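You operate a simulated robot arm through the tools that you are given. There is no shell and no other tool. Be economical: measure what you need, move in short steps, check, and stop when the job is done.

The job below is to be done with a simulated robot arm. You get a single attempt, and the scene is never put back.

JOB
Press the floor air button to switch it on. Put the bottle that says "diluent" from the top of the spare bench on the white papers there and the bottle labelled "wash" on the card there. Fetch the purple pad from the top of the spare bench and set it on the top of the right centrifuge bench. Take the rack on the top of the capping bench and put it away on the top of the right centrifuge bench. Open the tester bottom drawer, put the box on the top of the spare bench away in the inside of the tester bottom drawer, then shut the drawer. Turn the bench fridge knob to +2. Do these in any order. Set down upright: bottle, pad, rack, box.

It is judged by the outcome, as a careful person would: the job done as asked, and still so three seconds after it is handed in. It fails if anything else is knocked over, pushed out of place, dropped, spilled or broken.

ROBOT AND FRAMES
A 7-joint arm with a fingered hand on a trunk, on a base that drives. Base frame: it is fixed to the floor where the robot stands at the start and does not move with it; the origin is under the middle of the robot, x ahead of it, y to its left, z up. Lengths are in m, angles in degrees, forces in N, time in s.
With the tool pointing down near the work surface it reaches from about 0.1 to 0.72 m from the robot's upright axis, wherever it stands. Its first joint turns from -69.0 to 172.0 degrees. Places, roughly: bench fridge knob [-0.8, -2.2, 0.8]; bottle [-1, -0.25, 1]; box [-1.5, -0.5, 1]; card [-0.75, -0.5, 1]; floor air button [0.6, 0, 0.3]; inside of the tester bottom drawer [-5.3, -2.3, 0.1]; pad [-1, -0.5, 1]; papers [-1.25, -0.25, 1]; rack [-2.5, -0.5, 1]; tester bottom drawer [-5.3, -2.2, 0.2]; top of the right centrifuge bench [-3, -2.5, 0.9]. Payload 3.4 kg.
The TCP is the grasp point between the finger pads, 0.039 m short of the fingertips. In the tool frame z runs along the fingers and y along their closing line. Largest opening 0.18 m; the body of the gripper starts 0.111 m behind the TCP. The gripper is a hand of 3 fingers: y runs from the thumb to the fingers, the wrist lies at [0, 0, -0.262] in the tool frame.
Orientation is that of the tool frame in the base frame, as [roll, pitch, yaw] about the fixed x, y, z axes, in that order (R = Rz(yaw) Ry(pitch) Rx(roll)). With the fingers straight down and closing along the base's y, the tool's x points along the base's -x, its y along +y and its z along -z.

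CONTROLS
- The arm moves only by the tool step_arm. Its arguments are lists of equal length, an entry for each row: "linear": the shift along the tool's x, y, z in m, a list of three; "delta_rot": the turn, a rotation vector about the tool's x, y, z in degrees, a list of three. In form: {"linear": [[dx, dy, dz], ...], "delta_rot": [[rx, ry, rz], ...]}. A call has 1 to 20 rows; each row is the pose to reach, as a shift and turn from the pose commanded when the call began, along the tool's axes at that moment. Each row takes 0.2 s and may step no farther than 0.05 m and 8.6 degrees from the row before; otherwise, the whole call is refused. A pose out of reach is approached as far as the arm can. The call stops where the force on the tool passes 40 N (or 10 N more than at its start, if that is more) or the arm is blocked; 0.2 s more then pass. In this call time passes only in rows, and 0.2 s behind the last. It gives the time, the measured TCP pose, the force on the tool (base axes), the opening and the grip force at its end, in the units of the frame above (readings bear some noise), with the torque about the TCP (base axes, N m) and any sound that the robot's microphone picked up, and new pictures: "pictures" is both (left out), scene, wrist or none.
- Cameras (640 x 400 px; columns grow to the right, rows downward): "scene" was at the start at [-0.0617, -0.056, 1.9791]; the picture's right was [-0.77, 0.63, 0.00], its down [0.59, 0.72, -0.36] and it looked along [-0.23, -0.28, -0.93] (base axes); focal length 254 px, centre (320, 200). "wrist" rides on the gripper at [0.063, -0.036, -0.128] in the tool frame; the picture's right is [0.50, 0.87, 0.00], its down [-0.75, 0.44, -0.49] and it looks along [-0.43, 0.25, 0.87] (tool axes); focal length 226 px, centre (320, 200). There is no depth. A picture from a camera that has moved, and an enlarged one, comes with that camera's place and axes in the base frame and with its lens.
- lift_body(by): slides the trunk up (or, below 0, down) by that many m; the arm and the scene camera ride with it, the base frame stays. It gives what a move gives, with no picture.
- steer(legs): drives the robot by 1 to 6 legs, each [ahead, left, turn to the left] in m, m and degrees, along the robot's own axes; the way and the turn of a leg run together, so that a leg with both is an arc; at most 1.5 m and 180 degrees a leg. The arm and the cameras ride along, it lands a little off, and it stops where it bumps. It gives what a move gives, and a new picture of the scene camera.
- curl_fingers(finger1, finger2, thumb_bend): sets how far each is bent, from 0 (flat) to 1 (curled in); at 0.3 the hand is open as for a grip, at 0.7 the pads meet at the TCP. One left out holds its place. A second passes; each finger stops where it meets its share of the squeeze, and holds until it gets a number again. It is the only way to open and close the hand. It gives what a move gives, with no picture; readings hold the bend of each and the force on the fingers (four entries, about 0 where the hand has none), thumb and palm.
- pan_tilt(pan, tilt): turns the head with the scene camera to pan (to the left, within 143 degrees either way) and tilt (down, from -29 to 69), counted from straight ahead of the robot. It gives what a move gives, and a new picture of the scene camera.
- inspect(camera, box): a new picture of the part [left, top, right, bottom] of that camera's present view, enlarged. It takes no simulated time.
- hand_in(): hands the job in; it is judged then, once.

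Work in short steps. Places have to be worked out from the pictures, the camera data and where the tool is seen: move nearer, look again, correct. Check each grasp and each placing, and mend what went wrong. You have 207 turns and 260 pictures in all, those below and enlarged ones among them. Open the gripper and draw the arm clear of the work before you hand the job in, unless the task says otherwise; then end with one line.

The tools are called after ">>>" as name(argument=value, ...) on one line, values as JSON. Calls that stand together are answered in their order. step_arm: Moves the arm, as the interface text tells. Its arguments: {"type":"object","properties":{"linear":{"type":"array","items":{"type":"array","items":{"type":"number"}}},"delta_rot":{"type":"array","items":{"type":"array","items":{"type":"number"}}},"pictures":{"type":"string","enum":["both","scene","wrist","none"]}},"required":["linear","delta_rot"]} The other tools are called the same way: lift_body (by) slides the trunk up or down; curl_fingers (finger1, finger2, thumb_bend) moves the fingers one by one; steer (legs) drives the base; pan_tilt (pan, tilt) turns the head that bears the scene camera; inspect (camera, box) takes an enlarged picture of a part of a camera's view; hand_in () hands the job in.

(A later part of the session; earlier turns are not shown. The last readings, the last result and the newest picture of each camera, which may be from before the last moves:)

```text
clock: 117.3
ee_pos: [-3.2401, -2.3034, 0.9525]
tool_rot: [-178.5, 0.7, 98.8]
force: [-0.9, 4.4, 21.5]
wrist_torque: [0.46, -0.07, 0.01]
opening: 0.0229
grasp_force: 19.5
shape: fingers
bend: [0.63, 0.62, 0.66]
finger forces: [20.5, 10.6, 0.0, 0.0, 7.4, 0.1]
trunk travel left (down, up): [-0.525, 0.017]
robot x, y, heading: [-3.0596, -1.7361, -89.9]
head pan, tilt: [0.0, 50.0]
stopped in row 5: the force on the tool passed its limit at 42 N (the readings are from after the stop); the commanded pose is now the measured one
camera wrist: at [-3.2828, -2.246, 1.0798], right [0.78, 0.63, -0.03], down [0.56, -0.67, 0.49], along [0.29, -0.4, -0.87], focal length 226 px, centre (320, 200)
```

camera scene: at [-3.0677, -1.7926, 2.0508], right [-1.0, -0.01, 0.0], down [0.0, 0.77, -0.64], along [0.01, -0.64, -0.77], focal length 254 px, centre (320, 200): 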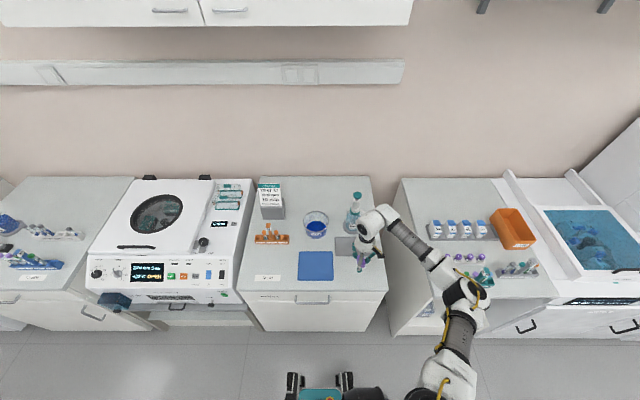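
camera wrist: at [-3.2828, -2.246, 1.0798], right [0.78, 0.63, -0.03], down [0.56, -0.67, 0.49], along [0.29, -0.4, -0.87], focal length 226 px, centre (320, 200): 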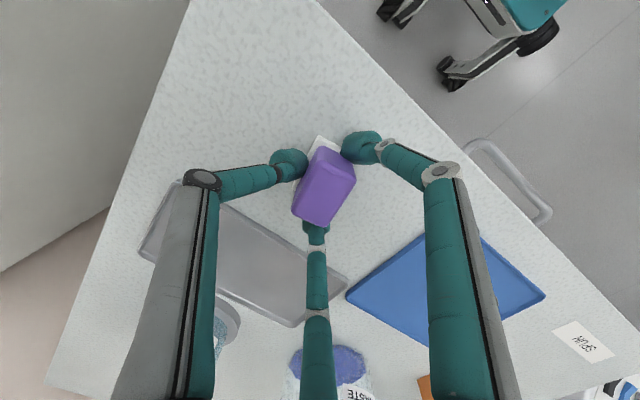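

Firm contact. I ease up 5 mm and release, then rise.

>>> step_arm(linear=[[0, 0, -0.005]], delta_rot=[[0, 0, 0]], pictures="none")

>>> curl_fingers(finger1=0.42, finger2=0.42, thumb_bend=0.42)

>>> step_arm(linear=[[0, 0, -0.04], [0, 0, -0.08], [0, 0, -0.13], [0, 0, -0.18], [0, 0, -0.23], [0, 0, -0.28]], delta_rot=[[0, 0, 0], [0, 0, 0], [0, 0, 0], [0, 0, 0], [0, 0, 0], [0, 0, 0]], pictures="wrist")

```text
clock: 117.7
ee_pos: [-3.2406, -2.3027, 0.9524]
tool_rot: [-178.4, 0.4, 98.9]
force: [-0.5, -0.7, 4.3]
wrist_torque: [0.07, -0.06, -0.01]
opening: 0.0226
grasp_force: 14.1
shape: fingers
bend: [0.63, 0.62, 0.66]
finger forces: [11.5, 9.8, 0.1, 0.1, 6.2, 0.0]
trunk travel left (down, up): [-0.525, 0.017]
robot x, y, heading: [-3.0576, -1.7349, -89.4]
head pan, tilt: [0.0, 50.0]
```

```text
clock: 118.7
ee_pos: [-3.2403, -2.3014, 0.954]
tool_rot: [-178.2, 0.5, 98.9]
force: [0.7, -0.7, -1.3]
wrist_torque: [0.0, -0.03, 0.0]
opening: 0.1042
grasp_force: 0.2
shape: fingers
bend: [0.42, 0.42, 0.42]
finger forces: [0.0, 0.0, 0.1, 0.0, 0.0, 0.1]
trunk travel left (down, up): [-0.525, 0.017]
robot x, y, heading: [-3.0624, -1.735, -89.5]
head pan, tilt: [0.0, 50.0]
```

```text
clock: 120.1
ee_pos: [-3.2318, -2.298, 1.2344]
tool_rot: [-178.3, 0.5, 98.8]
force: [0.6, -0.5, 0.8]
wrist_torque: [-0.01, -0.03, -0.01]
opening: 0.1042
grasp_force: 0.0
shape: fingers
bend: [0.42, 0.42, 0.42]
finger forces: [0.0, 0.0, 0.0, 0.0, 0.0, 0.0]
trunk travel left (down, up): [-0.525, 0.017]
robot x, y, heading: [-3.0621, -1.7393, -89.5]
head pan, tilt: [0.0, 50.0]
camera wrist: at [-3.2747, -2.2411, 1.3627], right [0.78, 0.63, -0.03], down [0.56, -0.67, 0.49], along [0.28, -0.4, -0.87], focal length 226 px, centre (320, 200)
```

wrist: 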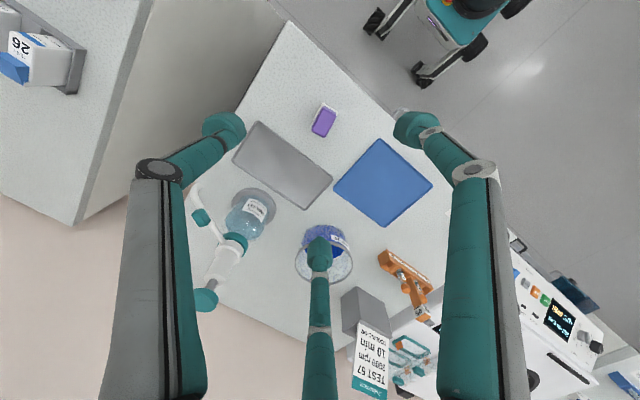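

Pad stands upright. I retract the hand, back out and turn around to face the capping bench.

>>> step_arm(linear=[[0.046, -0.015, 0], [0.092, -0.03, 0], [0.138, -0.045, 0], [0.184, -0.06, 0], [0.23, -0.075, 0], [0.277, -0.089, -0.01], [0.277, -0.089, -0.04]], delta_rot=[[0, 0, 0], [0, 0, 0], [0, 0, 0], [0, 0, 0], [0, 0, 0], [0, 0, 0], [0, 0, 0]], pictures="none")

>>> steer(legs=[[-0.35, 0.3, 0], [0, 0, 179.5]])

```text
clock: 121.7
ee_pos: [-3.3633, -2.0394, 1.2698]
tool_rot: [-178.3, 0.4, 98.9]
force: [0.1, -0.6, 0.0]
wrist_torque: [0.02, -0.02, 0.01]
opening: 0.1044
grasp_force: 0.0
shape: fingers
bend: [0.42, 0.42, 0.42]
finger forces: [0.1, 0.0, 0.0, 0.1, 0.0, 0.0]
trunk travel left (down, up): [-0.525, 0.017]
robot x, y, heading: [-3.0574, -1.7332, -89.5]
head pan, tilt: [0.0, 50.0]
```

```text
clock: 131.9
ee_pos: [-2.4622, -1.0884, 1.2725]
tool_rot: [-178.4, 0.5, -79.7]
force: [-0.5, -0.2, 0.8]
wrist_torque: [-0.03, -0.03, -0.03]
opening: 0.1042
grasp_force: 0.1
shape: fingers
bend: [0.42, 0.42, 0.42]
finger forces: [0.0, 0.1, 0.0, 0.0, 0.1, 0.0]
trunk travel left (down, up): [-0.525, 0.017]
robot x, y, heading: [-2.7609, -1.3947, 91.6]
head pan, tilt: [0.0, 50.0]
camera scene: at [-2.7481, -1.346, 2.0509], right [1.0, 0.03, -0.01], down [0.02, -0.77, -0.64], along [-0.03, 0.64, -0.77], focal length 254 px, centre (320, 200)
```

scene: 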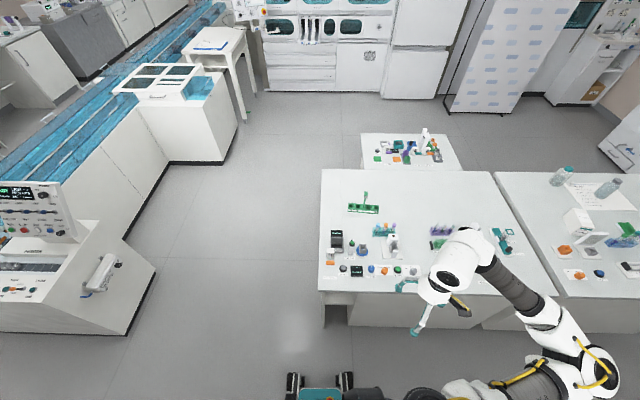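

>>> inspect(camera="scene", box=[310, 165, 440, 300])

>>> inspect(camera="scene", box=[420, 165, 560, 300])

```text
2.96 times, centred on (375, 232) of scene
camera zoom: at [-2.7481, -1.346, 2.0509], right [1.0, 0.03, -0.01], down [0.02, -0.77, -0.64], along [-0.03, 0.64, -0.77], focal length 753 px, centre (157, 104)
```

zoom: 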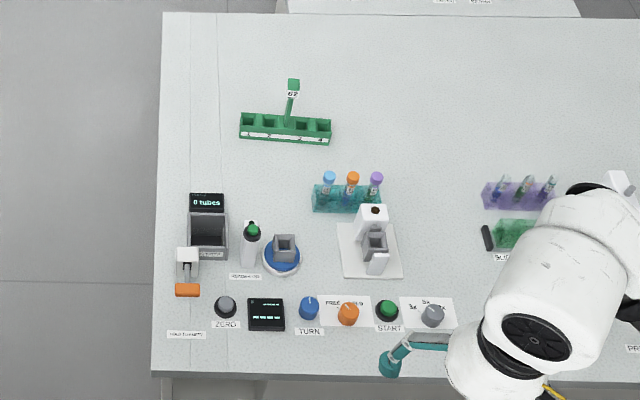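

```text
2.96 times, centred on (490, 232) of scene
camera zoom: at [-2.7481, -1.346, 2.0509], right [1.0, 0.03, -0.01], down [0.02, -0.77, -0.64], along [-0.03, 0.64, -0.77], focal length 753 px, centre (-184, 104)
```

zoom: 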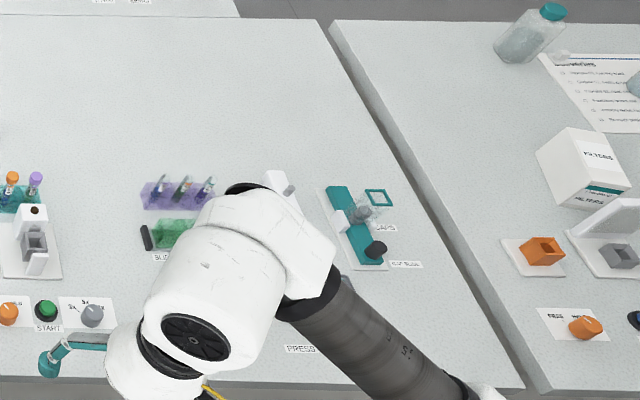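

The rack is the green one with the "62" handle at about (-2.55, -0.465). I drive closer to the bench edge.

>>> steer(legs=[[0.23, -0.16, -1.6]])

```text
clock: 133.8
ee_pos: [-2.3166, -0.8613, 1.2754]
tool_rot: [-177.6, 0.7, -80.9]
force: [-0.3, 0.0, -0.3]
wrist_torque: [-0.07, -0.05, -0.01]
opening: 0.1044
grasp_force: 0.1
shape: fingers
bend: [0.42, 0.42, 0.42]
finger forces: [0.0, 0.0, 0.0, 0.0, 0.0, 0.1]
trunk travel left (down, up): [-0.525, 0.017]
robot x, y, heading: [-2.6045, -1.1611, 90.5]
head pan, tilt: [0.0, 50.0]
camera scene: at [-2.6017, -1.1115, 2.0509], right [1.0, 0.01, 0.0], down [0.01, -0.77, -0.64], along [-0.01, 0.64, -0.77], focal length 254 px, centre (320, 200)
```

scene: 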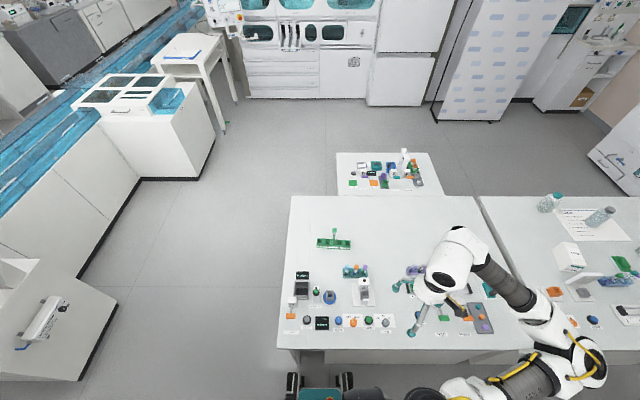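

>>> step_arm(linear=[[-0.042, 0.016, 0], [-0.084, 0.032, 0], [-0.126, 0.048, 0], [-0.168, 0.064, 0], [-0.21, 0.08, 0], [-0.252, 0.096, 0], [-0.294, 0.112, 0], [-0.336, 0.128, 0], [-0.378, 0.144, 0], [-0.421, 0.161, 0]], delta_rot=[[0, 0, 0], [0, 0, 0], [0, 0, 0], [0, 0, 0], [0, 0, 0], [0, 0, 0], [0, 0, 0], [0, 0, 0], [0, 0, 0], [0, 0, 0]], pictures="wrist")

```text
clock: 136.0
ee_pos: [-2.545, -0.4717, 1.2721]
tool_rot: [-177.4, 0.5, -80.9]
force: [-0.5, 0.5, -0.4]
wrist_torque: [-0.01, 0.0, 0.02]
opening: 0.1047
grasp_force: 0.1
shape: fingers
bend: [0.42, 0.42, 0.42]
finger forces: [0.0, 0.1, 0.0, 0.0, 0.0, 0.0]
trunk travel left (down, up): [-0.525, 0.017]
robot x, y, heading: [-2.6056, -1.16, 90.6]
head pan, tilt: [0.0, 50.0]
camera wrist: at [-2.5058, -0.5311, 1.4015], right [-0.78, -0.63, -0.04], down [-0.57, 0.67, 0.48], along [-0.27, 0.4, -0.88], focal length 226 px, centre (320, 200)
```

wrist: 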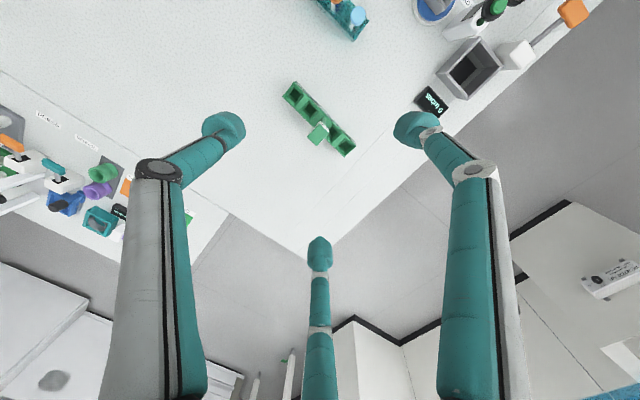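

Post is at about (-2.539, -0.463). I descend partway and re-check.

>>> step_arm(linear=[[-0.007, -0.007, 0.045], [-0.007, -0.007, 0.09], [-0.007, -0.007, 0.135], [-0.007, -0.007, 0.17]], delta_rot=[[0, 0, 0], [0, 0, 0], [0, 0, 0], [0, 0, 0]], pictures="wrist")

```text
clock: 137.0
ee_pos: [-2.5293, -0.4597, 1.1019]
tool_rot: [-177.4, 0.6, -80.8]
force: [-0.1, -0.4, 0.0]
wrist_torque: [0.0, -0.01, -0.01]
opening: 0.1048
grasp_force: 0.0
shape: fingers
bend: [0.42, 0.42, 0.42]
finger forces: [0.0, 0.0, 0.0, 0.0, 0.1, 0.0]
trunk travel left (down, up): [-0.525, 0.017]
robot x, y, heading: [-2.6041, -1.165, 90.3]
head pan, tilt: [0.0, 50.0]
camera wrist: at [-2.4897, -0.5198, 1.2325], right [-0.78, -0.63, -0.04], down [-0.57, 0.67, 0.48], along [-0.27, 0.4, -0.88], focal length 226 px, centre (320, 200)
```

wrist: 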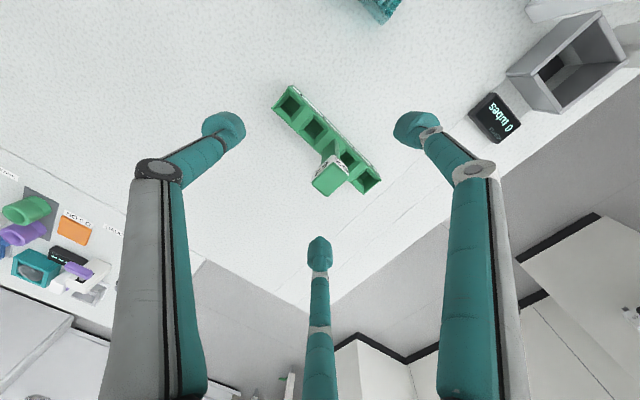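

Shift 1 cm and descend to TCP z≈1.01 around the post, then close.

>>> step_arm(linear=[[-0.002, 0.01, 0.03], [-0.002, 0.01, 0.06], [-0.002, 0.01, 0.092]], delta_rot=[[0, 0, 0], [0, 0, 0], [0, 0, 0]], pictures="wrist")

```text
clock: 137.8
ee_pos: [-2.5384, -0.4589, 1.0107]
tool_rot: [-177.5, 0.7, -80.9]
force: [-0.2, 0.9, -0.6]
wrist_torque: [0.0, -0.02, -0.01]
opening: 0.1048
grasp_force: 0.1
shape: fingers
bend: [0.42, 0.42, 0.42]
finger forces: [0.0, 0.0, 0.1, 0.0, 0.1, 0.0]
trunk travel left (down, up): [-0.525, 0.017]
robot x, y, heading: [-2.6017, -1.161, 90.4]
head pan, tilt: [0.0, 50.0]
camera wrist: at [-2.497, -0.5197, 1.1402], right [-0.78, -0.63, -0.04], down [-0.57, 0.67, 0.48], along [-0.27, 0.4, -0.88], focal length 226 px, centre (320, 200)
```

wrist: 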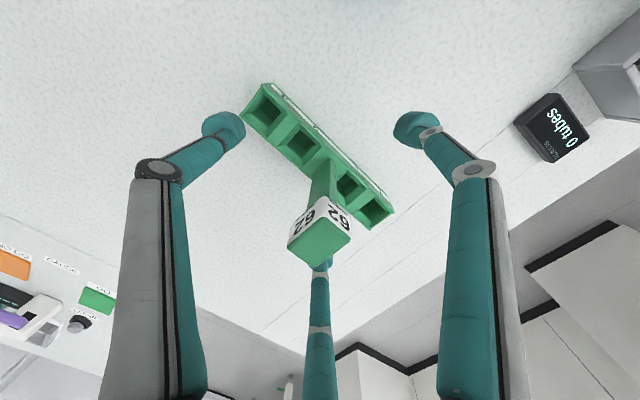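

>>> curl_fingers(finger1=0.7, finger2=0.7, thumb_bend=0.7)

>>> step_arm(linear=[[0, 0, -0.01], [0, 0, -0.03], [0, 0, -0.05]], delta_rot=[[0, 0, 0], [0, 0, 0], [0, 0, 0]], pictures="wrist")

```text
clock: 138.8
ee_pos: [-2.5359, -0.4595, 1.0112]
tool_rot: [-177.6, 0.6, -80.9]
force: [-1.3, -0.2, 0.2]
wrist_torque: [0.0, 0.03, 0.01]
opening: 0.0022
grasp_force: 2.4
shape: fingers
bend: [0.68, 0.68, 0.69]
finger forces: [1.5, 1.7, 0.0, 0.0, 1.9, 0.1]
trunk travel left (down, up): [-0.525, 0.017]
robot x, y, heading: [-2.604, -1.1625, 90.6]
head pan, tilt: [0.0, 50.0]
```

```text
clock: 139.6
ee_pos: [-2.5395, -0.4616, 1.0617]
tool_rot: [-177.5, 0.6, -81.0]
force: [-0.2, -0.2, -0.5]
wrist_torque: [-0.01, 0.01, 0.01]
opening: 0.0023
grasp_force: 2.4
shape: fingers
bend: [0.68, 0.68, 0.69]
finger forces: [1.6, 1.6, 0.0, 0.1, 1.9, 0.1]
trunk travel left (down, up): [-0.525, 0.017]
robot x, y, heading: [-2.6046, -1.1643, 90.8]
head pan, tilt: [0.0, 50.0]
camera wrist: at [-2.4987, -0.5208, 1.1916], right [-0.77, -0.63, -0.04], down [-0.57, 0.67, 0.48], along [-0.27, 0.4, -0.88], focal length 226 px, centre (320, 200)
```

wrist: 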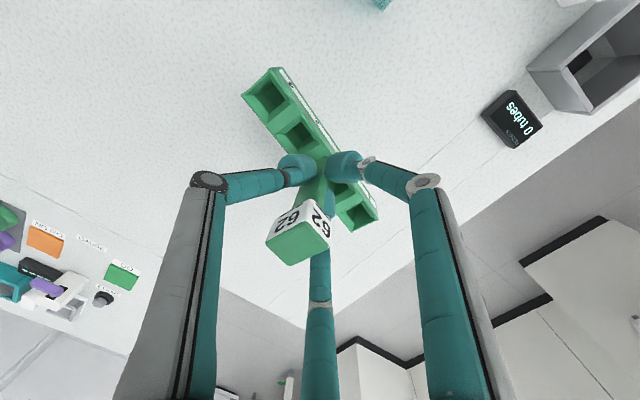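

It's lifting but the squeeze is weak since the post is thin; I command a deeper bend for a firmer hold.

>>> curl_fingers(finger1=0.8, finger2=0.8, thumb_bend=0.8)

>>> step_arm(linear=[[0, 0, -0.02]], delta_rot=[[0, 0, 0]], pictures="both")

```text
clock: 140.6
ee_pos: [-2.5383, -0.4601, 1.0621]
tool_rot: [-177.4, 0.5, -81.1]
force: [-0.1, -0.4, -1.1]
wrist_torque: [-0.01, 0.0, 0.01]
opening: 0.0001
grasp_force: 17.8
shape: fingers
bend: [0.71, 0.71, 0.73]
finger forces: [10.8, 11.2, 0.1, 0.0, 13.9, 0.0]
trunk travel left (down, up): [-0.525, 0.017]
robot x, y, heading: [-2.6039, -1.1625, 90.5]
head pan, tilt: [0.0, 50.0]
```

```text
clock: 141.0
ee_pos: [-2.5393, -0.4609, 1.082]
tool_rot: [-177.5, 0.6, -80.9]
force: [0.0, 0.1, -1.4]
wrist_torque: [0.06, -0.04, -0.01]
opening: 0.0001
grasp_force: 17.8
shape: fingers
bend: [0.71, 0.71, 0.73]
finger forces: [10.8, 11.3, 0.2, 0.1, 13.8, 0.1]
trunk travel left (down, up): [-0.525, 0.017]
robot x, y, heading: [-2.6044, -1.159, 90.3]
head pan, tilt: [0.0, 50.0]
camera scene: at [-2.5999, -1.1086, 2.0509], right [1.0, 0.01, 0.0], down [0.0, -0.77, -0.64], along [-0.01, 0.64, -0.77], focal length 254 px, centre (320, 200)
camera wrist: at [-2.4993, -0.5206, 1.2113], right [-0.78, -0.63, -0.04], down [-0.57, 0.67, 0.48], along [-0.28, 0.4, -0.88], focal length 226 px, centre (320, 200)
```

scene: 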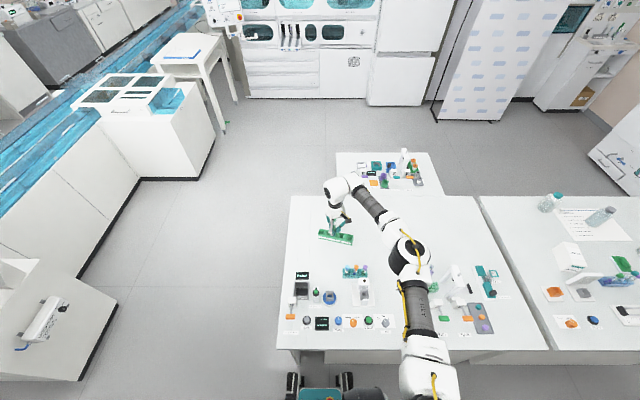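
wrist: 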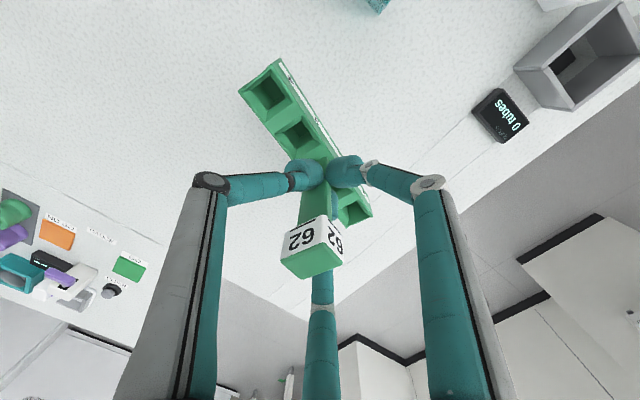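

>>> inspect(camera="scene", box=[305, 195, 375, 255])

```text
6.67 times, centred on (340, 225) of scene
camera zoom: at [-2.5999, -1.1086, 2.0509], right [1.0, 0.01, 0.0], down [0.0, -0.77, -0.64], along [-0.01, 0.64, -0.77], focal length 1694 px, centre (187, 33)
```

zoom: 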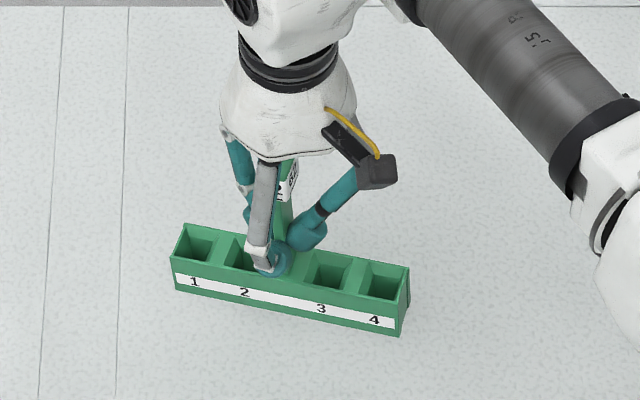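

The rack tilted ~10° in the grip (end 1 up). I rotate the tool about its x by +9° to level it, and check.

>>> step_arm(linear=[[0, 0, -0.02], [0, 0, -0.04]], delta_rot=[[5, 0, 0], [9, 0, 0]], pictures="wrist")

>>> inspect(camera="scene", box=[305, 195, 375, 255])

```text
clock: 141.6
ee_pos: [-2.5426, -0.4621, 1.1218]
tool_rot: [-168.5, 0.6, -81.0]
force: [-0.2, 0.1, -1.8]
wrist_torque: [-0.01, -0.04, 0.03]
opening: 0.0
grasp_force: 18.0
shape: fingers
bend: [0.71, 0.71, 0.73]
finger forces: [11.0, 11.2, 0.0, 0.1, 13.6, 0.0]
trunk travel left (down, up): [-0.525, 0.017]
robot x, y, heading: [-2.6045, -1.1607, 90.4]
head pan, tilt: [0.0, 50.0]
camera wrist: at [-2.5238, -0.5249, 1.2537], right [-0.76, -0.63, -0.18], down [-0.64, 0.66, 0.4], along [-0.13, 0.42, -0.9], focal length 226 px, centre (320, 200)
```

wrist: 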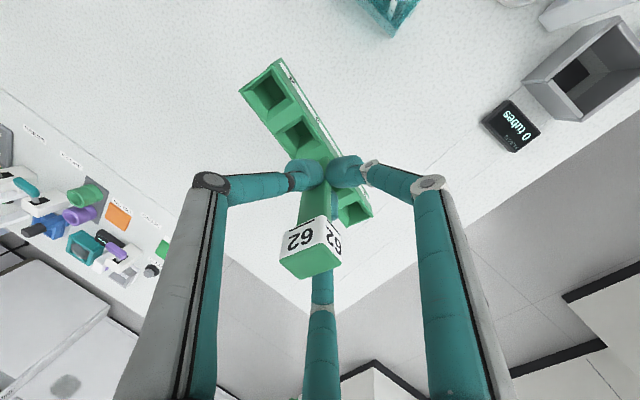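

```text
6.67 times, centred on (340, 225) of scene
camera zoom: at [-2.6032, -1.1086, 2.0509], right [1.0, 0.01, 0.0], down [0.01, -0.77, -0.64], along [-0.01, 0.64, -0.77], focal length 1694 px, centre (187, 33)
```

zoom: 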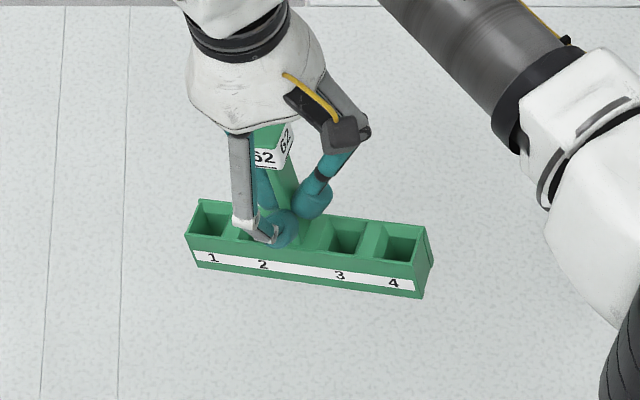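

>>> inspect(camera="scene", box=[320, 205, 360, 245])

```text
10.00 times, centred on (340, 225) of scene
camera zoom: at [-2.6032, -1.1086, 2.0509], right [1.0, 0.01, 0.0], down [0.01, -0.77, -0.64], along [-0.01, 0.64, -0.77], focal length 2541 px, centre (120, -50)
```

zoom: 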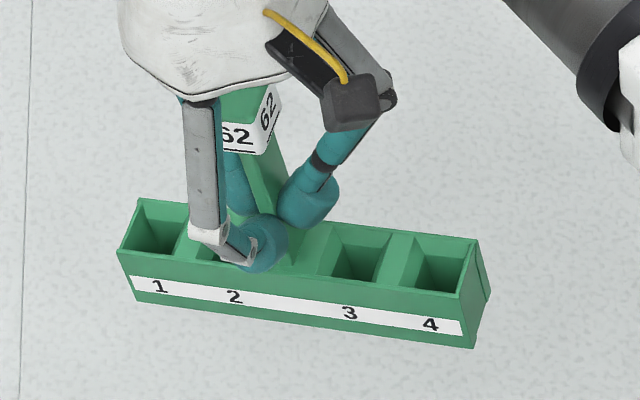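

Edge analysis shows I overcorrected (end 1 is now ~13° down). I rotate back by 13°.

>>> step_arm(linear=[[0, 0, 0], [0, 0, 0]], delta_rot=[[-7, 0, 0], [-13, 0, 0]], pictures="none")

>>> inspect(camera="scene", box=[320, 205, 360, 245])

```text
clock: 142.2
ee_pos: [-2.5373, -0.4604, 1.1205]
tool_rot: [178.2, 0.6, -80.8]
force: [1.0, 0.0, -0.7]
wrist_torque: [-0.02, 0.01, -0.01]
opening: 0.0
grasp_force: 17.6
shape: fingers
bend: [0.71, 0.71, 0.73]
finger forces: [10.6, 11.2, 0.1, 0.1, 13.9, 0.1]
trunk travel left (down, up): [-0.525, 0.017]
robot x, y, heading: [-2.6064, -1.1623, 90.1]
head pan, tilt: [0.0, 50.0]
```

```text
10.00 times, centred on (340, 225) of scene
camera zoom: at [-2.5929, -1.1074, 2.0508], right [1.0, 0.01, -0.01], down [0.0, -0.77, -0.64], along [-0.01, 0.64, -0.77], focal length 2541 px, centre (120, -50)
```

zoom: 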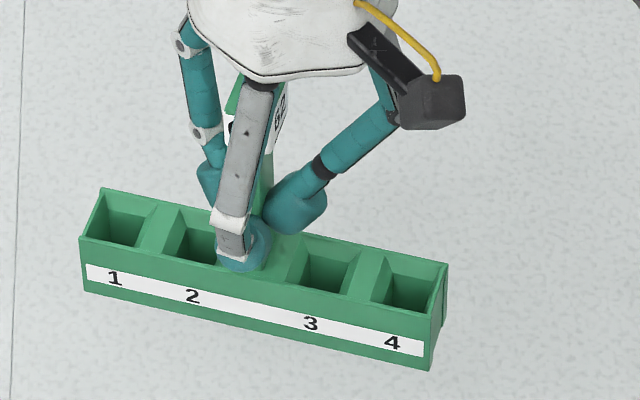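

>>> step_arm(linear=[[0, 0, -0.04], [0, 0, -0.08], [0, 0, -0.12]], delta_rot=[[-4, 0, 0], [-4, 0, 0], [-4, 0, 0]], pictures="scene")

>>> inspect(camera="scene", box=[300, 185, 370, 245])

```text
clock: 143.0
ee_pos: [-2.5373, -0.4604, 1.2417]
tool_rot: [174.5, 0.6, -80.8]
force: [0.2, 0.3, -2.0]
wrist_torque: [0.01, 0.01, -0.03]
opening: 0.0
grasp_force: 18.4
shape: fingers
bend: [0.71, 0.71, 0.73]
finger forces: [10.5, 11.2, 0.0, 0.0, 13.9, 0.0]
trunk travel left (down, up): [-0.525, 0.017]
robot x, y, heading: [-2.6063, -1.1651, 90.6]
head pan, tilt: [0.0, 50.0]
camera scene: at [-2.5989, -1.1089, 2.0509], right [1.0, 0.01, 0.0], down [0.0, -0.77, -0.64], along [-0.01, 0.64, -0.77], focal length 254 px, centre (320, 200)
```

scene: 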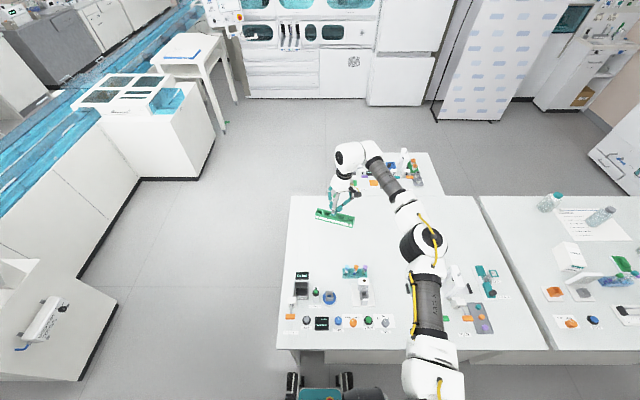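

```text
6.67 times, centred on (335, 215) of scene
camera zoom: at [-2.5989, -1.1089, 2.0509], right [1.0, 0.01, 0.0], down [0.0, -0.77, -0.64], along [-0.01, 0.64, -0.77], focal length 1694 px, centre (220, 100)
```

zoom: 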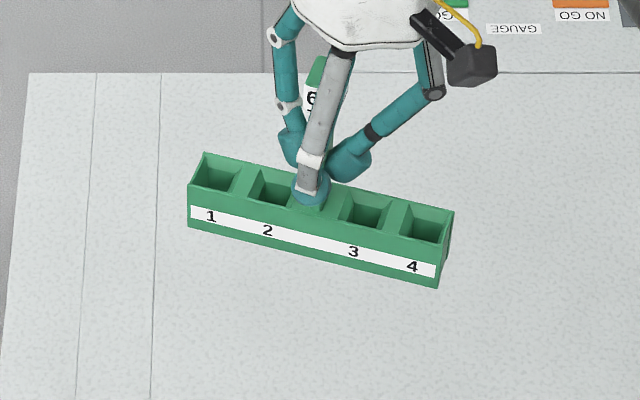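

Level now. I retract the hand with the rack, then back out and turn around.

>>> step_arm(linear=[[0.039, -0.018, 0], [0.079, -0.035, 0], [0.118, -0.053, 0], [0.157, -0.07, 0], [0.196, -0.088, 0], [0.236, -0.106, 0], [0.275, -0.123, 0], [0.314, -0.141, 0], [0.354, -0.158, 0], [0.393, -0.176, 0]], delta_rot=[[0, 0, 0], [0, 0, 0], [0, 0, 0], [0, 0, 0], [0, 0, 0], [0, 0, 0], [0, 0, 0], [0, 0, 0], [0, 0, 0], [0, 0, 0]], pictures="none")

>>> steer(legs=[[-0.25, 0, 0], [0, 0, -179.5]])

```text
clock: 145.2
ee_pos: [-2.3037, -0.8257, 1.218]
tool_rot: [174.5, 0.8, -80.8]
force: [-0.5, -0.1, -0.2]
wrist_torque: [0.05, 0.03, -0.01]
opening: 0.0001
grasp_force: 17.8
shape: fingers
bend: [0.71, 0.7, 0.73]
finger forces: [10.0, 11.2, 0.0, 0.1, 13.9, 0.0]
trunk travel left (down, up): [-0.525, 0.017]
robot x, y, heading: [-2.6051, -1.1619, 90.5]
head pan, tilt: [0.0, 50.0]
```

```text
clock: 154.4
ee_pos: [-2.9026, -1.7566, 1.2163]
tool_rot: [174.5, 0.6, 99.6]
force: [-0.1, -0.6, -1.3]
wrist_torque: [-0.02, -0.02, 0.01]
opening: 0.0
grasp_force: 17.5
shape: fingers
bend: [0.71, 0.7, 0.74]
finger forces: [8.7, 11.5, 0.1, 0.1, 14.4, 0.0]
trunk travel left (down, up): [-0.525, 0.017]
robot x, y, heading: [-2.5997, -1.4176, -89.3]
head pan, tilt: [0.0, 50.0]
camera scene: at [-2.6137, -1.4674, 2.0509], right [-1.0, -0.02, -0.01], down [-0.01, 0.77, -0.64], along [0.02, -0.64, -0.77], focal length 254 px, centre (320, 200)
```

scene: 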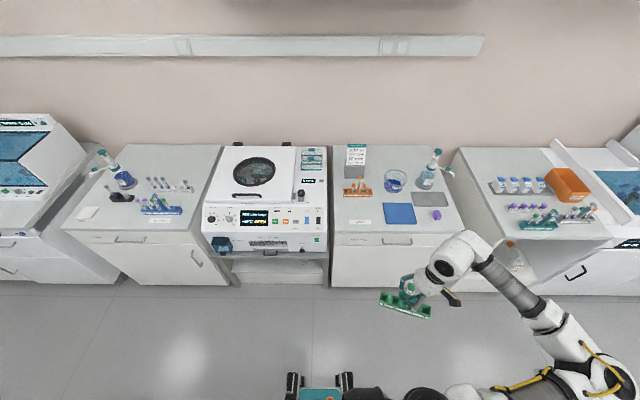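

>>> steer(legs=[[0.31, -0.08, -0.7]])

>>> inspect(camera="scene", box=[300, 180, 460, 340])

```text
clock: 156.5
ee_pos: [-2.9676, -2.0586, 1.2201]
tool_rot: [175.0, 0.7, 99.2]
force: [0.4, 0.2, -1.4]
wrist_torque: [0.03, 0.01, 0.0]
opening: 0.0001
grasp_force: 17.6
shape: fingers
bend: [0.71, 0.7, 0.74]
finger forces: [8.9, 11.5, 0.0, 0.0, 14.3, 0.0]
trunk travel left (down, up): [-0.525, 0.017]
robot x, y, heading: [-2.6788, -1.7244, -89.4]
head pan, tilt: [0.0, 50.0]
camera scene: at [-2.6819, -1.7728, 2.051], right [-1.0, -0.01, 0.0], down [0.0, 0.77, -0.64], along [0.01, -0.64, -0.77], focal length 254 px, centre (320, 200)
```

scene: 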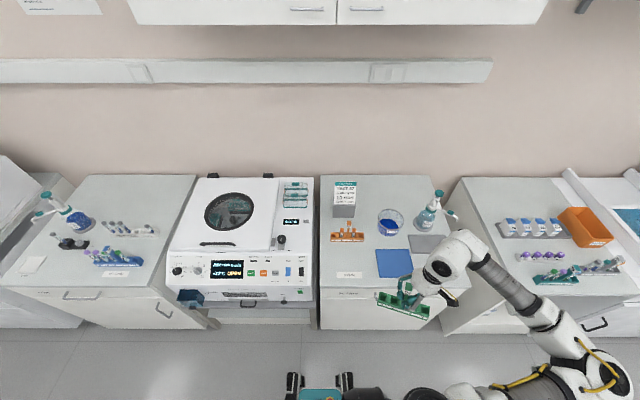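

```text
2.50 times, centred on (380, 260) of scene
camera zoom: at [-2.6819, -1.7728, 2.051], right [-1.0, -0.01, 0.0], down [0.0, 0.77, -0.64], along [0.01, -0.64, -0.77], focal length 635 px, centre (170, 50)
```

zoom: 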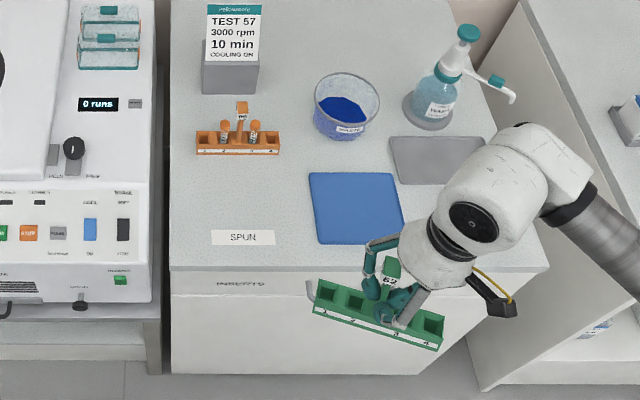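

I move the rack over the free strip at (-2.83, -2.365) and correct its yaw by 16°.

>>> step_arm(linear=[[-0.041, 0.011, 0], [-0.081, 0.022, 0], [-0.122, 0.033, 0], [-0.162, 0.044, 0], [-0.203, 0.054, 0], [-0.243, 0.065, 0], [-0.284, 0.076, 0], [-0.324, 0.087, 0], [-0.324, 0.087, 0.04], [-0.324, 0.087, 0.08]], delta_rot=[[0, 0, -2], [0, 0, -4], [0, 0, -6], [0, 0, -8], [0, 0, -10], [0, 0, -12], [0, 0, -14], [0, 0, -16], [0, 0, -16], [0, 0, -16]], pictures="wrist")

>>> inspect(camera="scene", box=[310, 200, 410, 300])

```text
clock: 158.7
ee_pos: [-2.8228, -2.3662, 1.151]
tool_rot: [175.3, 2.0, 115.2]
force: [-0.4, 0.1, -1.1]
wrist_torque: [0.02, 0.02, 0.01]
opening: 0.0
grasp_force: 17.2
shape: fingers
bend: [0.72, 0.7, 0.74]
finger forces: [8.6, 11.6, 0.1, 0.0, 14.3, 0.0]
trunk travel left (down, up): [-0.525, 0.017]
robot x, y, heading: [-2.6805, -1.7217, -89.3]
head pan, tilt: [0.0, 50.0]
camera wrist: at [-2.8941, -2.3266, 1.2734], right [0.57, 0.82, 0.05], down [0.67, -0.5, 0.55], along [0.48, -0.28, -0.83], focal length 226 px, centre (320, 200)
```

wrist: 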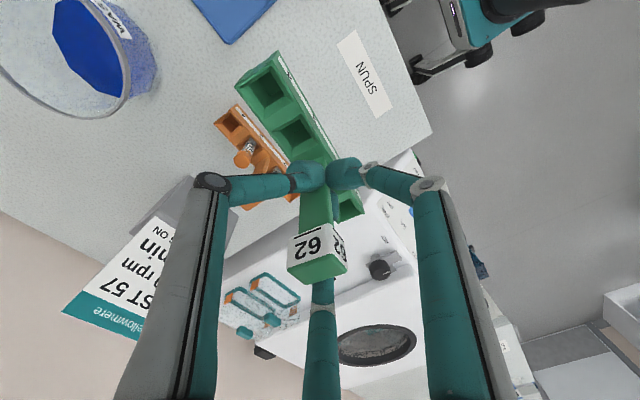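

```text
4.00 times, centred on (360, 250) of scene
camera zoom: at [-2.6888, -1.7786, 2.0507], right [-1.0, -0.01, -0.01], down [0.0, 0.77, -0.64], along [0.01, -0.64, -0.77], focal length 1016 px, centre (160, 0)
```

zoom: 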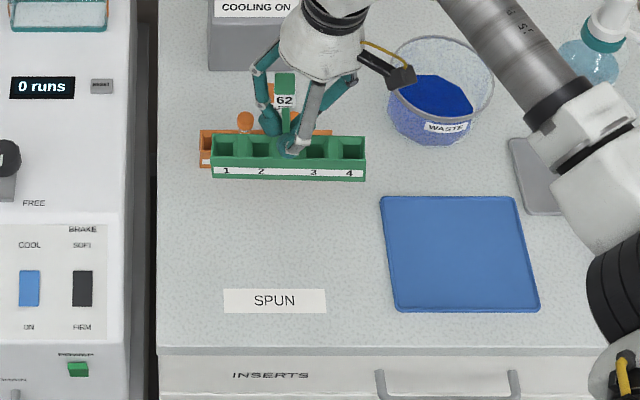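

Level and aligned. I lower it to the bench.

>>> step_arm(linear=[[0, 0, 0.045], [0, 0, 0.09], [0, 0, 0.125], [0, 0, 0.137], [0, 0, 0.143], [0, 0, 0.149], [0, 0, 0.155]], delta_rot=[[0, 0, 0], [0, 0, 0], [0, 0, 0], [0, 0, 0], [0, 0, 0], [0, 0, 0], [0, 0, 0]], pictures="wrist")

>>> inspect(camera="scene", box=[310, 200, 410, 300])

```text
clock: 160.3
ee_pos: [-2.8098, -2.3604, 1.003]
tool_rot: [175.4, 2.3, 115.1]
force: [-6.8, 7.3, 31.4]
wrist_torque: [0.22, -0.1, 0.06]
opening: 0.0001
grasp_force: 25.7
shape: fingers
bend: [0.72, 0.71, 0.76]
finger forces: [13.7, 13.8, 0.0, 0.0, 23.6, 0.0]
trunk travel left (down, up): [-0.525, 0.017]
robot x, y, heading: [-2.6773, -1.7223, -90.0]
head pan, tilt: [0.0, 50.0]
camera wrist: at [-2.8801, -2.3215, 1.1253], right [0.57, 0.82, 0.05], down [0.67, -0.49, 0.56], along [0.48, -0.28, -0.83], focal length 226 px, centre (320, 200)
```

wrist: 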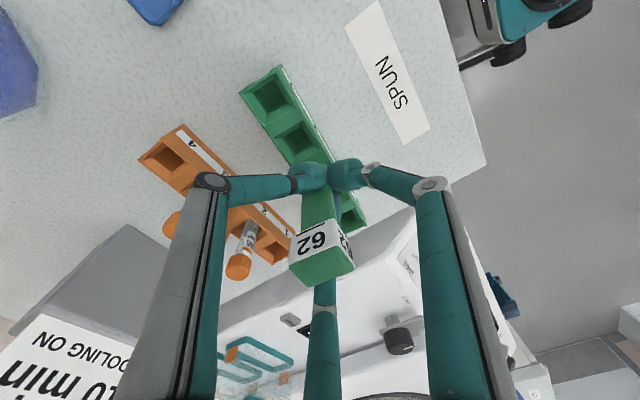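

```text
4.00 times, centred on (360, 250) of scene
camera zoom: at [-2.6872, -1.7652, 2.0516], right [-1.0, -0.01, 0.0], down [0.0, 0.76, -0.64], along [0.01, -0.64, -0.76], focal length 1016 px, centre (160, 0)
```

zoom: 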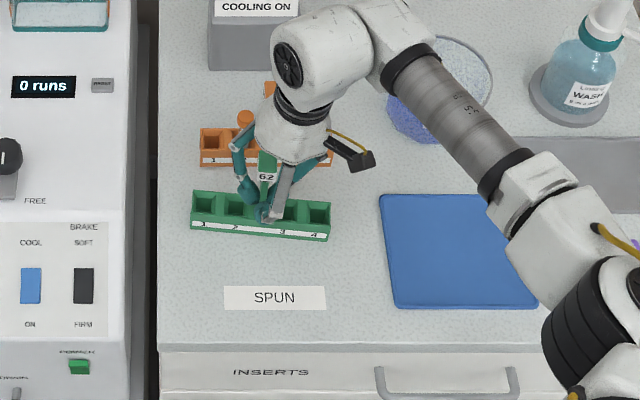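

>>> step_arm(linear=[[0, 0, -0.006]], delta_rot=[[0, 0, 0]], pictures="none")

>>> curl_fingers(finger1=0.48, finger2=0.48, thumb_bend=0.48)

>>> inspect(camera="wrist", box=[160, 40, 480, 300])

```text
clock: 160.7
ee_pos: [-2.8076, -2.3637, 1.0045]
tool_rot: [175.4, 2.0, 115.2]
force: [-2.0, 5.1, 17.0]
wrist_torque: [0.11, -0.06, 0.07]
opening: 0.0
grasp_force: 22.7
shape: fingers
bend: [0.72, 0.71, 0.76]
finger forces: [12.0, 13.3, 0.0, 0.0, 19.2, 0.0]
trunk travel left (down, up): [-0.525, 0.017]
robot x, y, heading: [-2.6775, -1.7204, -89.7]
head pan, tilt: [0.0, 50.0]
```

```text
clock: 161.7
ee_pos: [-2.8095, -2.3635, 1.0048]
tool_rot: [175.4, 2.0, 115.2]
force: [0.3, 0.2, -0.1]
wrist_torque: [0.02, 0.01, -0.02]
opening: 0.0803
grasp_force: 0.0
shape: fingers
bend: [0.48, 0.48, 0.48]
finger forces: [0.0, 0.0, 0.1, 0.0, 0.0, 0.0]
trunk travel left (down, up): [-0.525, 0.017]
robot x, y, heading: [-2.682, -1.724, -89.5]
head pan, tilt: [0.0, 50.0]
```

```text
1.54 times, centred on (320, 170) of wrist
camera zoom: at [-2.8802, -2.3243, 1.1269], right [0.57, 0.82, 0.05], down [0.67, -0.5, 0.55], along [0.48, -0.28, -0.83], focal length 348 px, centre (320, 246)
```

zoom: 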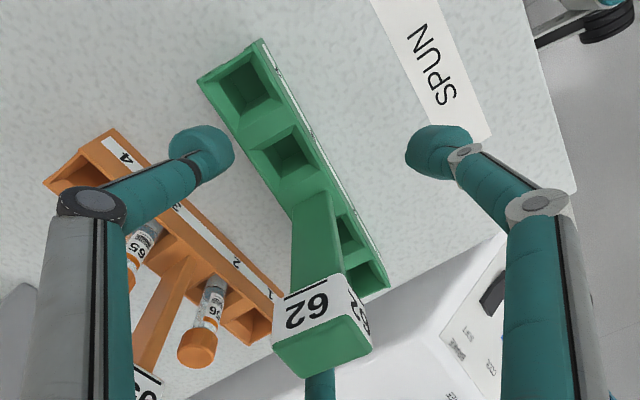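

Rack stands free. I rise straight up.

>>> step_arm(linear=[[0, 0, -0.03], [0, 0, -0.06], [0, 0, -0.1], [0, 0, -0.145], [0, 0, -0.19], [0, 0, -0.235]], delta_rot=[[0, 0, 0], [0, 0, 0], [0, 0, 0], [0, 0, 0], [0, 0, 0], [0, 0, 0]], pictures="both")

```text
clock: 163.1
ee_pos: [-2.8296, -2.3634, 1.2369]
tool_rot: [175.4, 1.9, 115.2]
force: [-0.6, 0.2, -0.2]
wrist_torque: [-0.02, 0.01, 0.01]
opening: 0.0802
grasp_force: 0.1
shape: fingers
bend: [0.48, 0.48, 0.48]
finger forces: [0.0, 0.0, 0.0, 0.1, 0.0, 0.1]
trunk travel left (down, up): [-0.525, 0.017]
robot x, y, heading: [-2.6772, -1.7221, -89.6]
head pan, tilt: [0.0, 50.0]
camera scene: at [-2.6849, -1.7754, 2.0509], right [-1.0, -0.01, 0.0], down [0.0, 0.77, -0.64], along [0.01, -0.64, -0.77], focal length 254 px, centre (320, 200)
camera wrist: at [-2.9, -2.3238, 1.3594], right [0.57, 0.82, 0.05], down [0.67, -0.5, 0.55], along [0.48, -0.28, -0.83], focal length 226 px, centre (320, 200)
```

scene: 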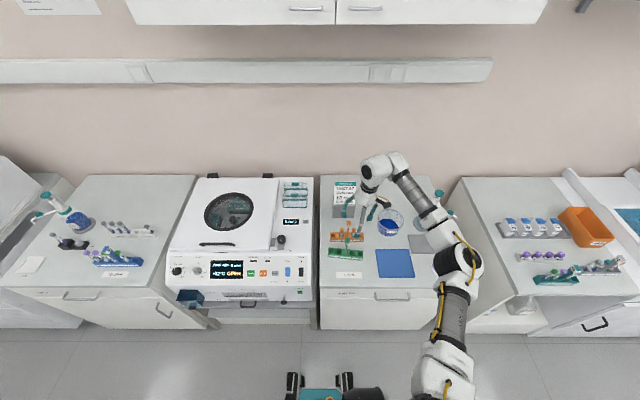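
wrist: 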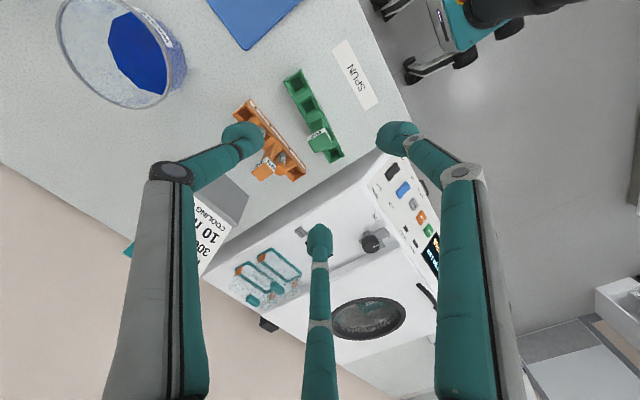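

Rack is well placed. I retract and drive to the bench fridge for the knob.

>>> step_arm(linear=[[0.046, 0.001, 0], [0.093, 0.002, 0], [0.139, 0.003, 0], [0.186, 0.004, 0], [0.232, 0.005, 0], [0.279, 0.006, 0], [0.325, 0.007, 0], [0.372, 0.009, 0]], delta_rot=[[0, 0, 3], [0, 0, 6], [0, 0, 9], [0, 0, 12], [0, 0, 15], [0, 0, 18], [0, 0, 21], [0, 0, 25]], pictures="none")

>>> steer(legs=[[-0.32, 0, 0], [0, 1.4, 0], [0, 0.45, 0]])

```text
clock: 164.9
ee_pos: [-2.981, -2.0195, 1.227]
tool_rot: [175.0, 0.0, 90.3]
force: [0.0, 0.1, -0.3]
wrist_torque: [-0.03, 0.0, 0.0]
opening: 0.0801
grasp_force: 0.1
shape: fingers
bend: [0.48, 0.48, 0.48]
finger forces: [0.0, 0.0, 0.0, 0.1, 0.0, 0.0]
trunk travel left (down, up): [-0.525, 0.017]
robot x, y, heading: [-2.6783, -1.7206, -89.5]
head pan, tilt: [0.0, 50.0]
```

```text
clock: 175.9
ee_pos: [-1.1308, -1.6822, 1.223]
tool_rot: [174.9, 0.0, 91.5]
force: [-0.8, 0.1, -0.1]
wrist_torque: [-0.01, -0.05, 0.01]
opening: 0.0804
grasp_force: 0.1
shape: fingers
bend: [0.48, 0.48, 0.48]
finger forces: [0.0, 0.0, 0.0, 0.0, 0.0, 0.1]
trunk travel left (down, up): [-0.525, 0.017]
robot x, y, heading: [-0.8354, -1.3752, -88.4]
head pan, tilt: [0.0, 50.0]
camera scene: at [-0.8418, -1.4251, 2.051], right [-1.0, -0.03, -0.01], down [-0.02, 0.77, -0.64], along [0.02, -0.64, -0.77], focal length 254 px, centre (320, 200)
```

scene: 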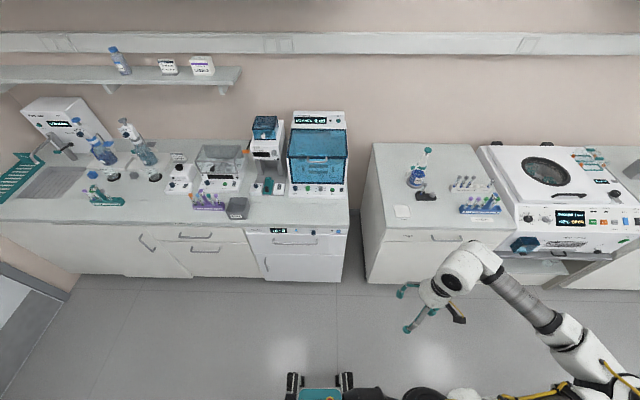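

>>> inspect(camera="scene", box=[235, 215, 355, 290])

>>> inspect(camera="scene", box=[265, 222, 335, 250])

```text
5.33 times, centred on (295, 252) of scene
camera zoom: at [-0.8418, -1.4251, 2.051], right [-1.0, -0.03, -0.01], down [-0.02, 0.77, -0.64], along [0.02, -0.64, -0.77], focal length 1355 px, centre (453, -80)
```

zoom: 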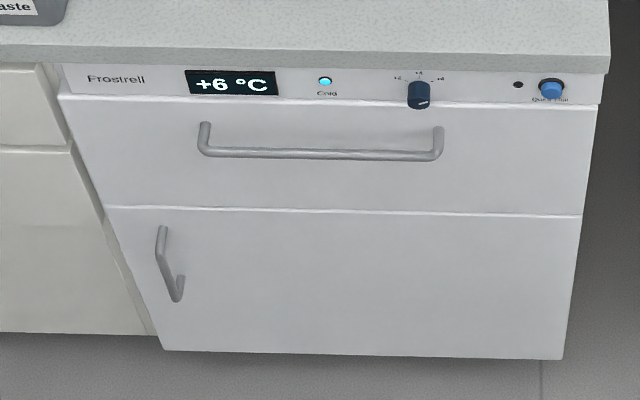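

```text
9.14 times, centred on (300, 236) of scene
camera zoom: at [-0.8418, -1.4251, 2.051], right [-1.0, -0.03, -0.01], down [-0.02, 0.77, -0.64], along [0.02, -0.64, -0.77], focal length 2323 px, centre (503, -129)
```

zoom: 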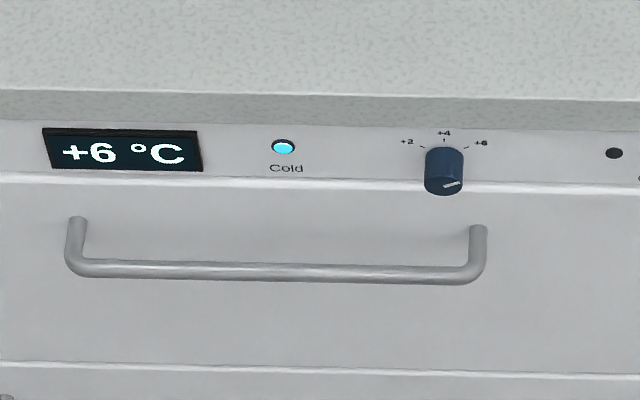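

The knob points to +6; +2 is on the left, so it needs a CCW turn (about 120°). Knob is near (-0.78, -2.185, 0.83), axis horizontal. I shift left and lower the trunk.

>>> steer(legs=[[0, 0.22, -1.6]])

>>> lift_body(by=-0.25)

>>> step_arm(linear=[[0, 0, 0], [0, 0, 0], [0, 0, 0], [0, 0, 0], [0, 0, 0], [0, 0, 0], [0, 0, 0], [0, 0, 0], [0, 0, 0], [0, 0, 0], [0, 0, 0]], delta_rot=[[0, -8, 0], [0, -16, 0], [0, -24, 0], [0, -32, 0], [0, -40, 0], [0, -48, 0], [0, -56, 0], [0, -64, 0], [0, -72, 0], [0, -80, 0], [0, -88, 0]], pictures="both")

```text
clock: 177.6
ee_pos: [-0.9121, -1.67, 1.2242]
tool_rot: [175.0, -0.1, 90.0]
force: [1.0, -0.5, 0.5]
wrist_torque: [0.01, -0.02, 0.0]
opening: 0.0805
grasp_force: 0.0
shape: fingers
bend: [0.48, 0.48, 0.48]
finger forces: [0.1, 0.1, 0.0, 0.1, 0.0, 0.0]
trunk travel left (down, up): [-0.525, 0.017]
robot x, y, heading: [-0.6081, -1.3725, -89.7]
head pan, tilt: [0.0, 50.0]
camera scene: at [-0.6187, -1.4211, 2.0509], right [-1.0, 0.0, -0.01], down [0.0, 0.77, -0.64], along [0.01, -0.64, -0.77], focal length 254 px, centre (320, 200)
```

scene: 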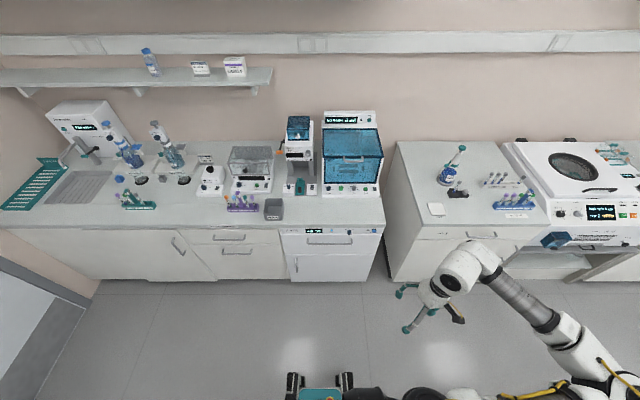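

```text
clock: 180.2
ee_pos: [-0.9069, -1.6698, 0.9762]
tool_rot: [175.2, 0.1, 89.9]
force: [0.2, -0.2, 0.7]
wrist_torque: [0.02, -0.01, 0.0]
opening: 0.0805
grasp_force: 0.1
shape: fingers
bend: [0.48, 0.48, 0.48]
finger forces: [0.0, 0.0, 0.1, 0.0, 0.0, 0.0]
trunk travel left (down, up): [-0.275, 0.267]
robot x, y, heading: [-0.6094, -1.3709, -89.7]
head pan, tilt: [0.0, 50.0]
```

```text
clock: 182.8
ee_pos: [-0.9158, -1.6994, 1.0015]
tool_rot: [31.2, 81.5, -58.2]
force: [-0.1, -0.3, -0.5]
wrist_torque: [0.0, 0.0, -0.03]
opening: 0.0811
grasp_force: 0.0
shape: fingers
bend: [0.48, 0.48, 0.48]
finger forces: [0.0, 0.0, 0.0, 0.0, 0.0, 0.0]
out of reach, approached as far as the arm can: row 2, 3, 4, 5, 6, 7, 8, 9, 10, 11
trunk travel left (down, up): [-0.275, 0.267]
robot x, y, heading: [-0.607, -1.3681, -89.7]
head pan, tilt: [0.0, 50.0]
stopped in row 11: the arm was blocked; the commanded pose is now the measured one
camera scene: at [-0.6242, -1.5022, 1.8014], right [-1.0, 0.0, -0.01], down [0.0, 0.77, -0.64], along [0.01, -0.64, -0.76], focal length 254 px, centre (320, 200)
camera wrist: at [-0.9485, -1.5821, 0.9204], right [0.9, -0.05, -0.43], down [0.37, 0.59, 0.72], along [0.22, -0.81, 0.55], focal length 226 px, centre (320, 200)
```

scene: 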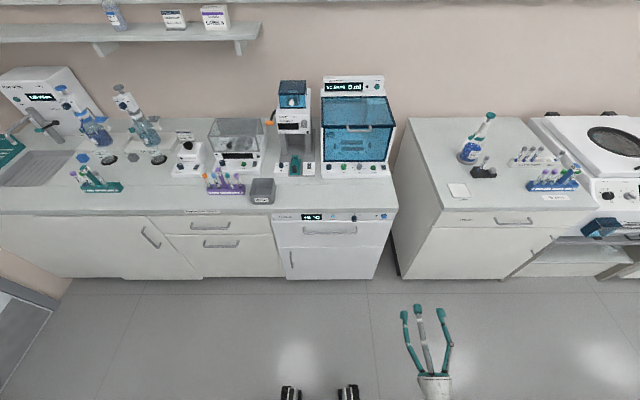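
wrist: 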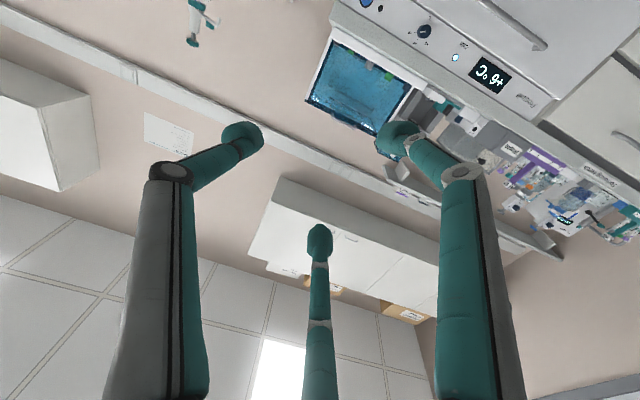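

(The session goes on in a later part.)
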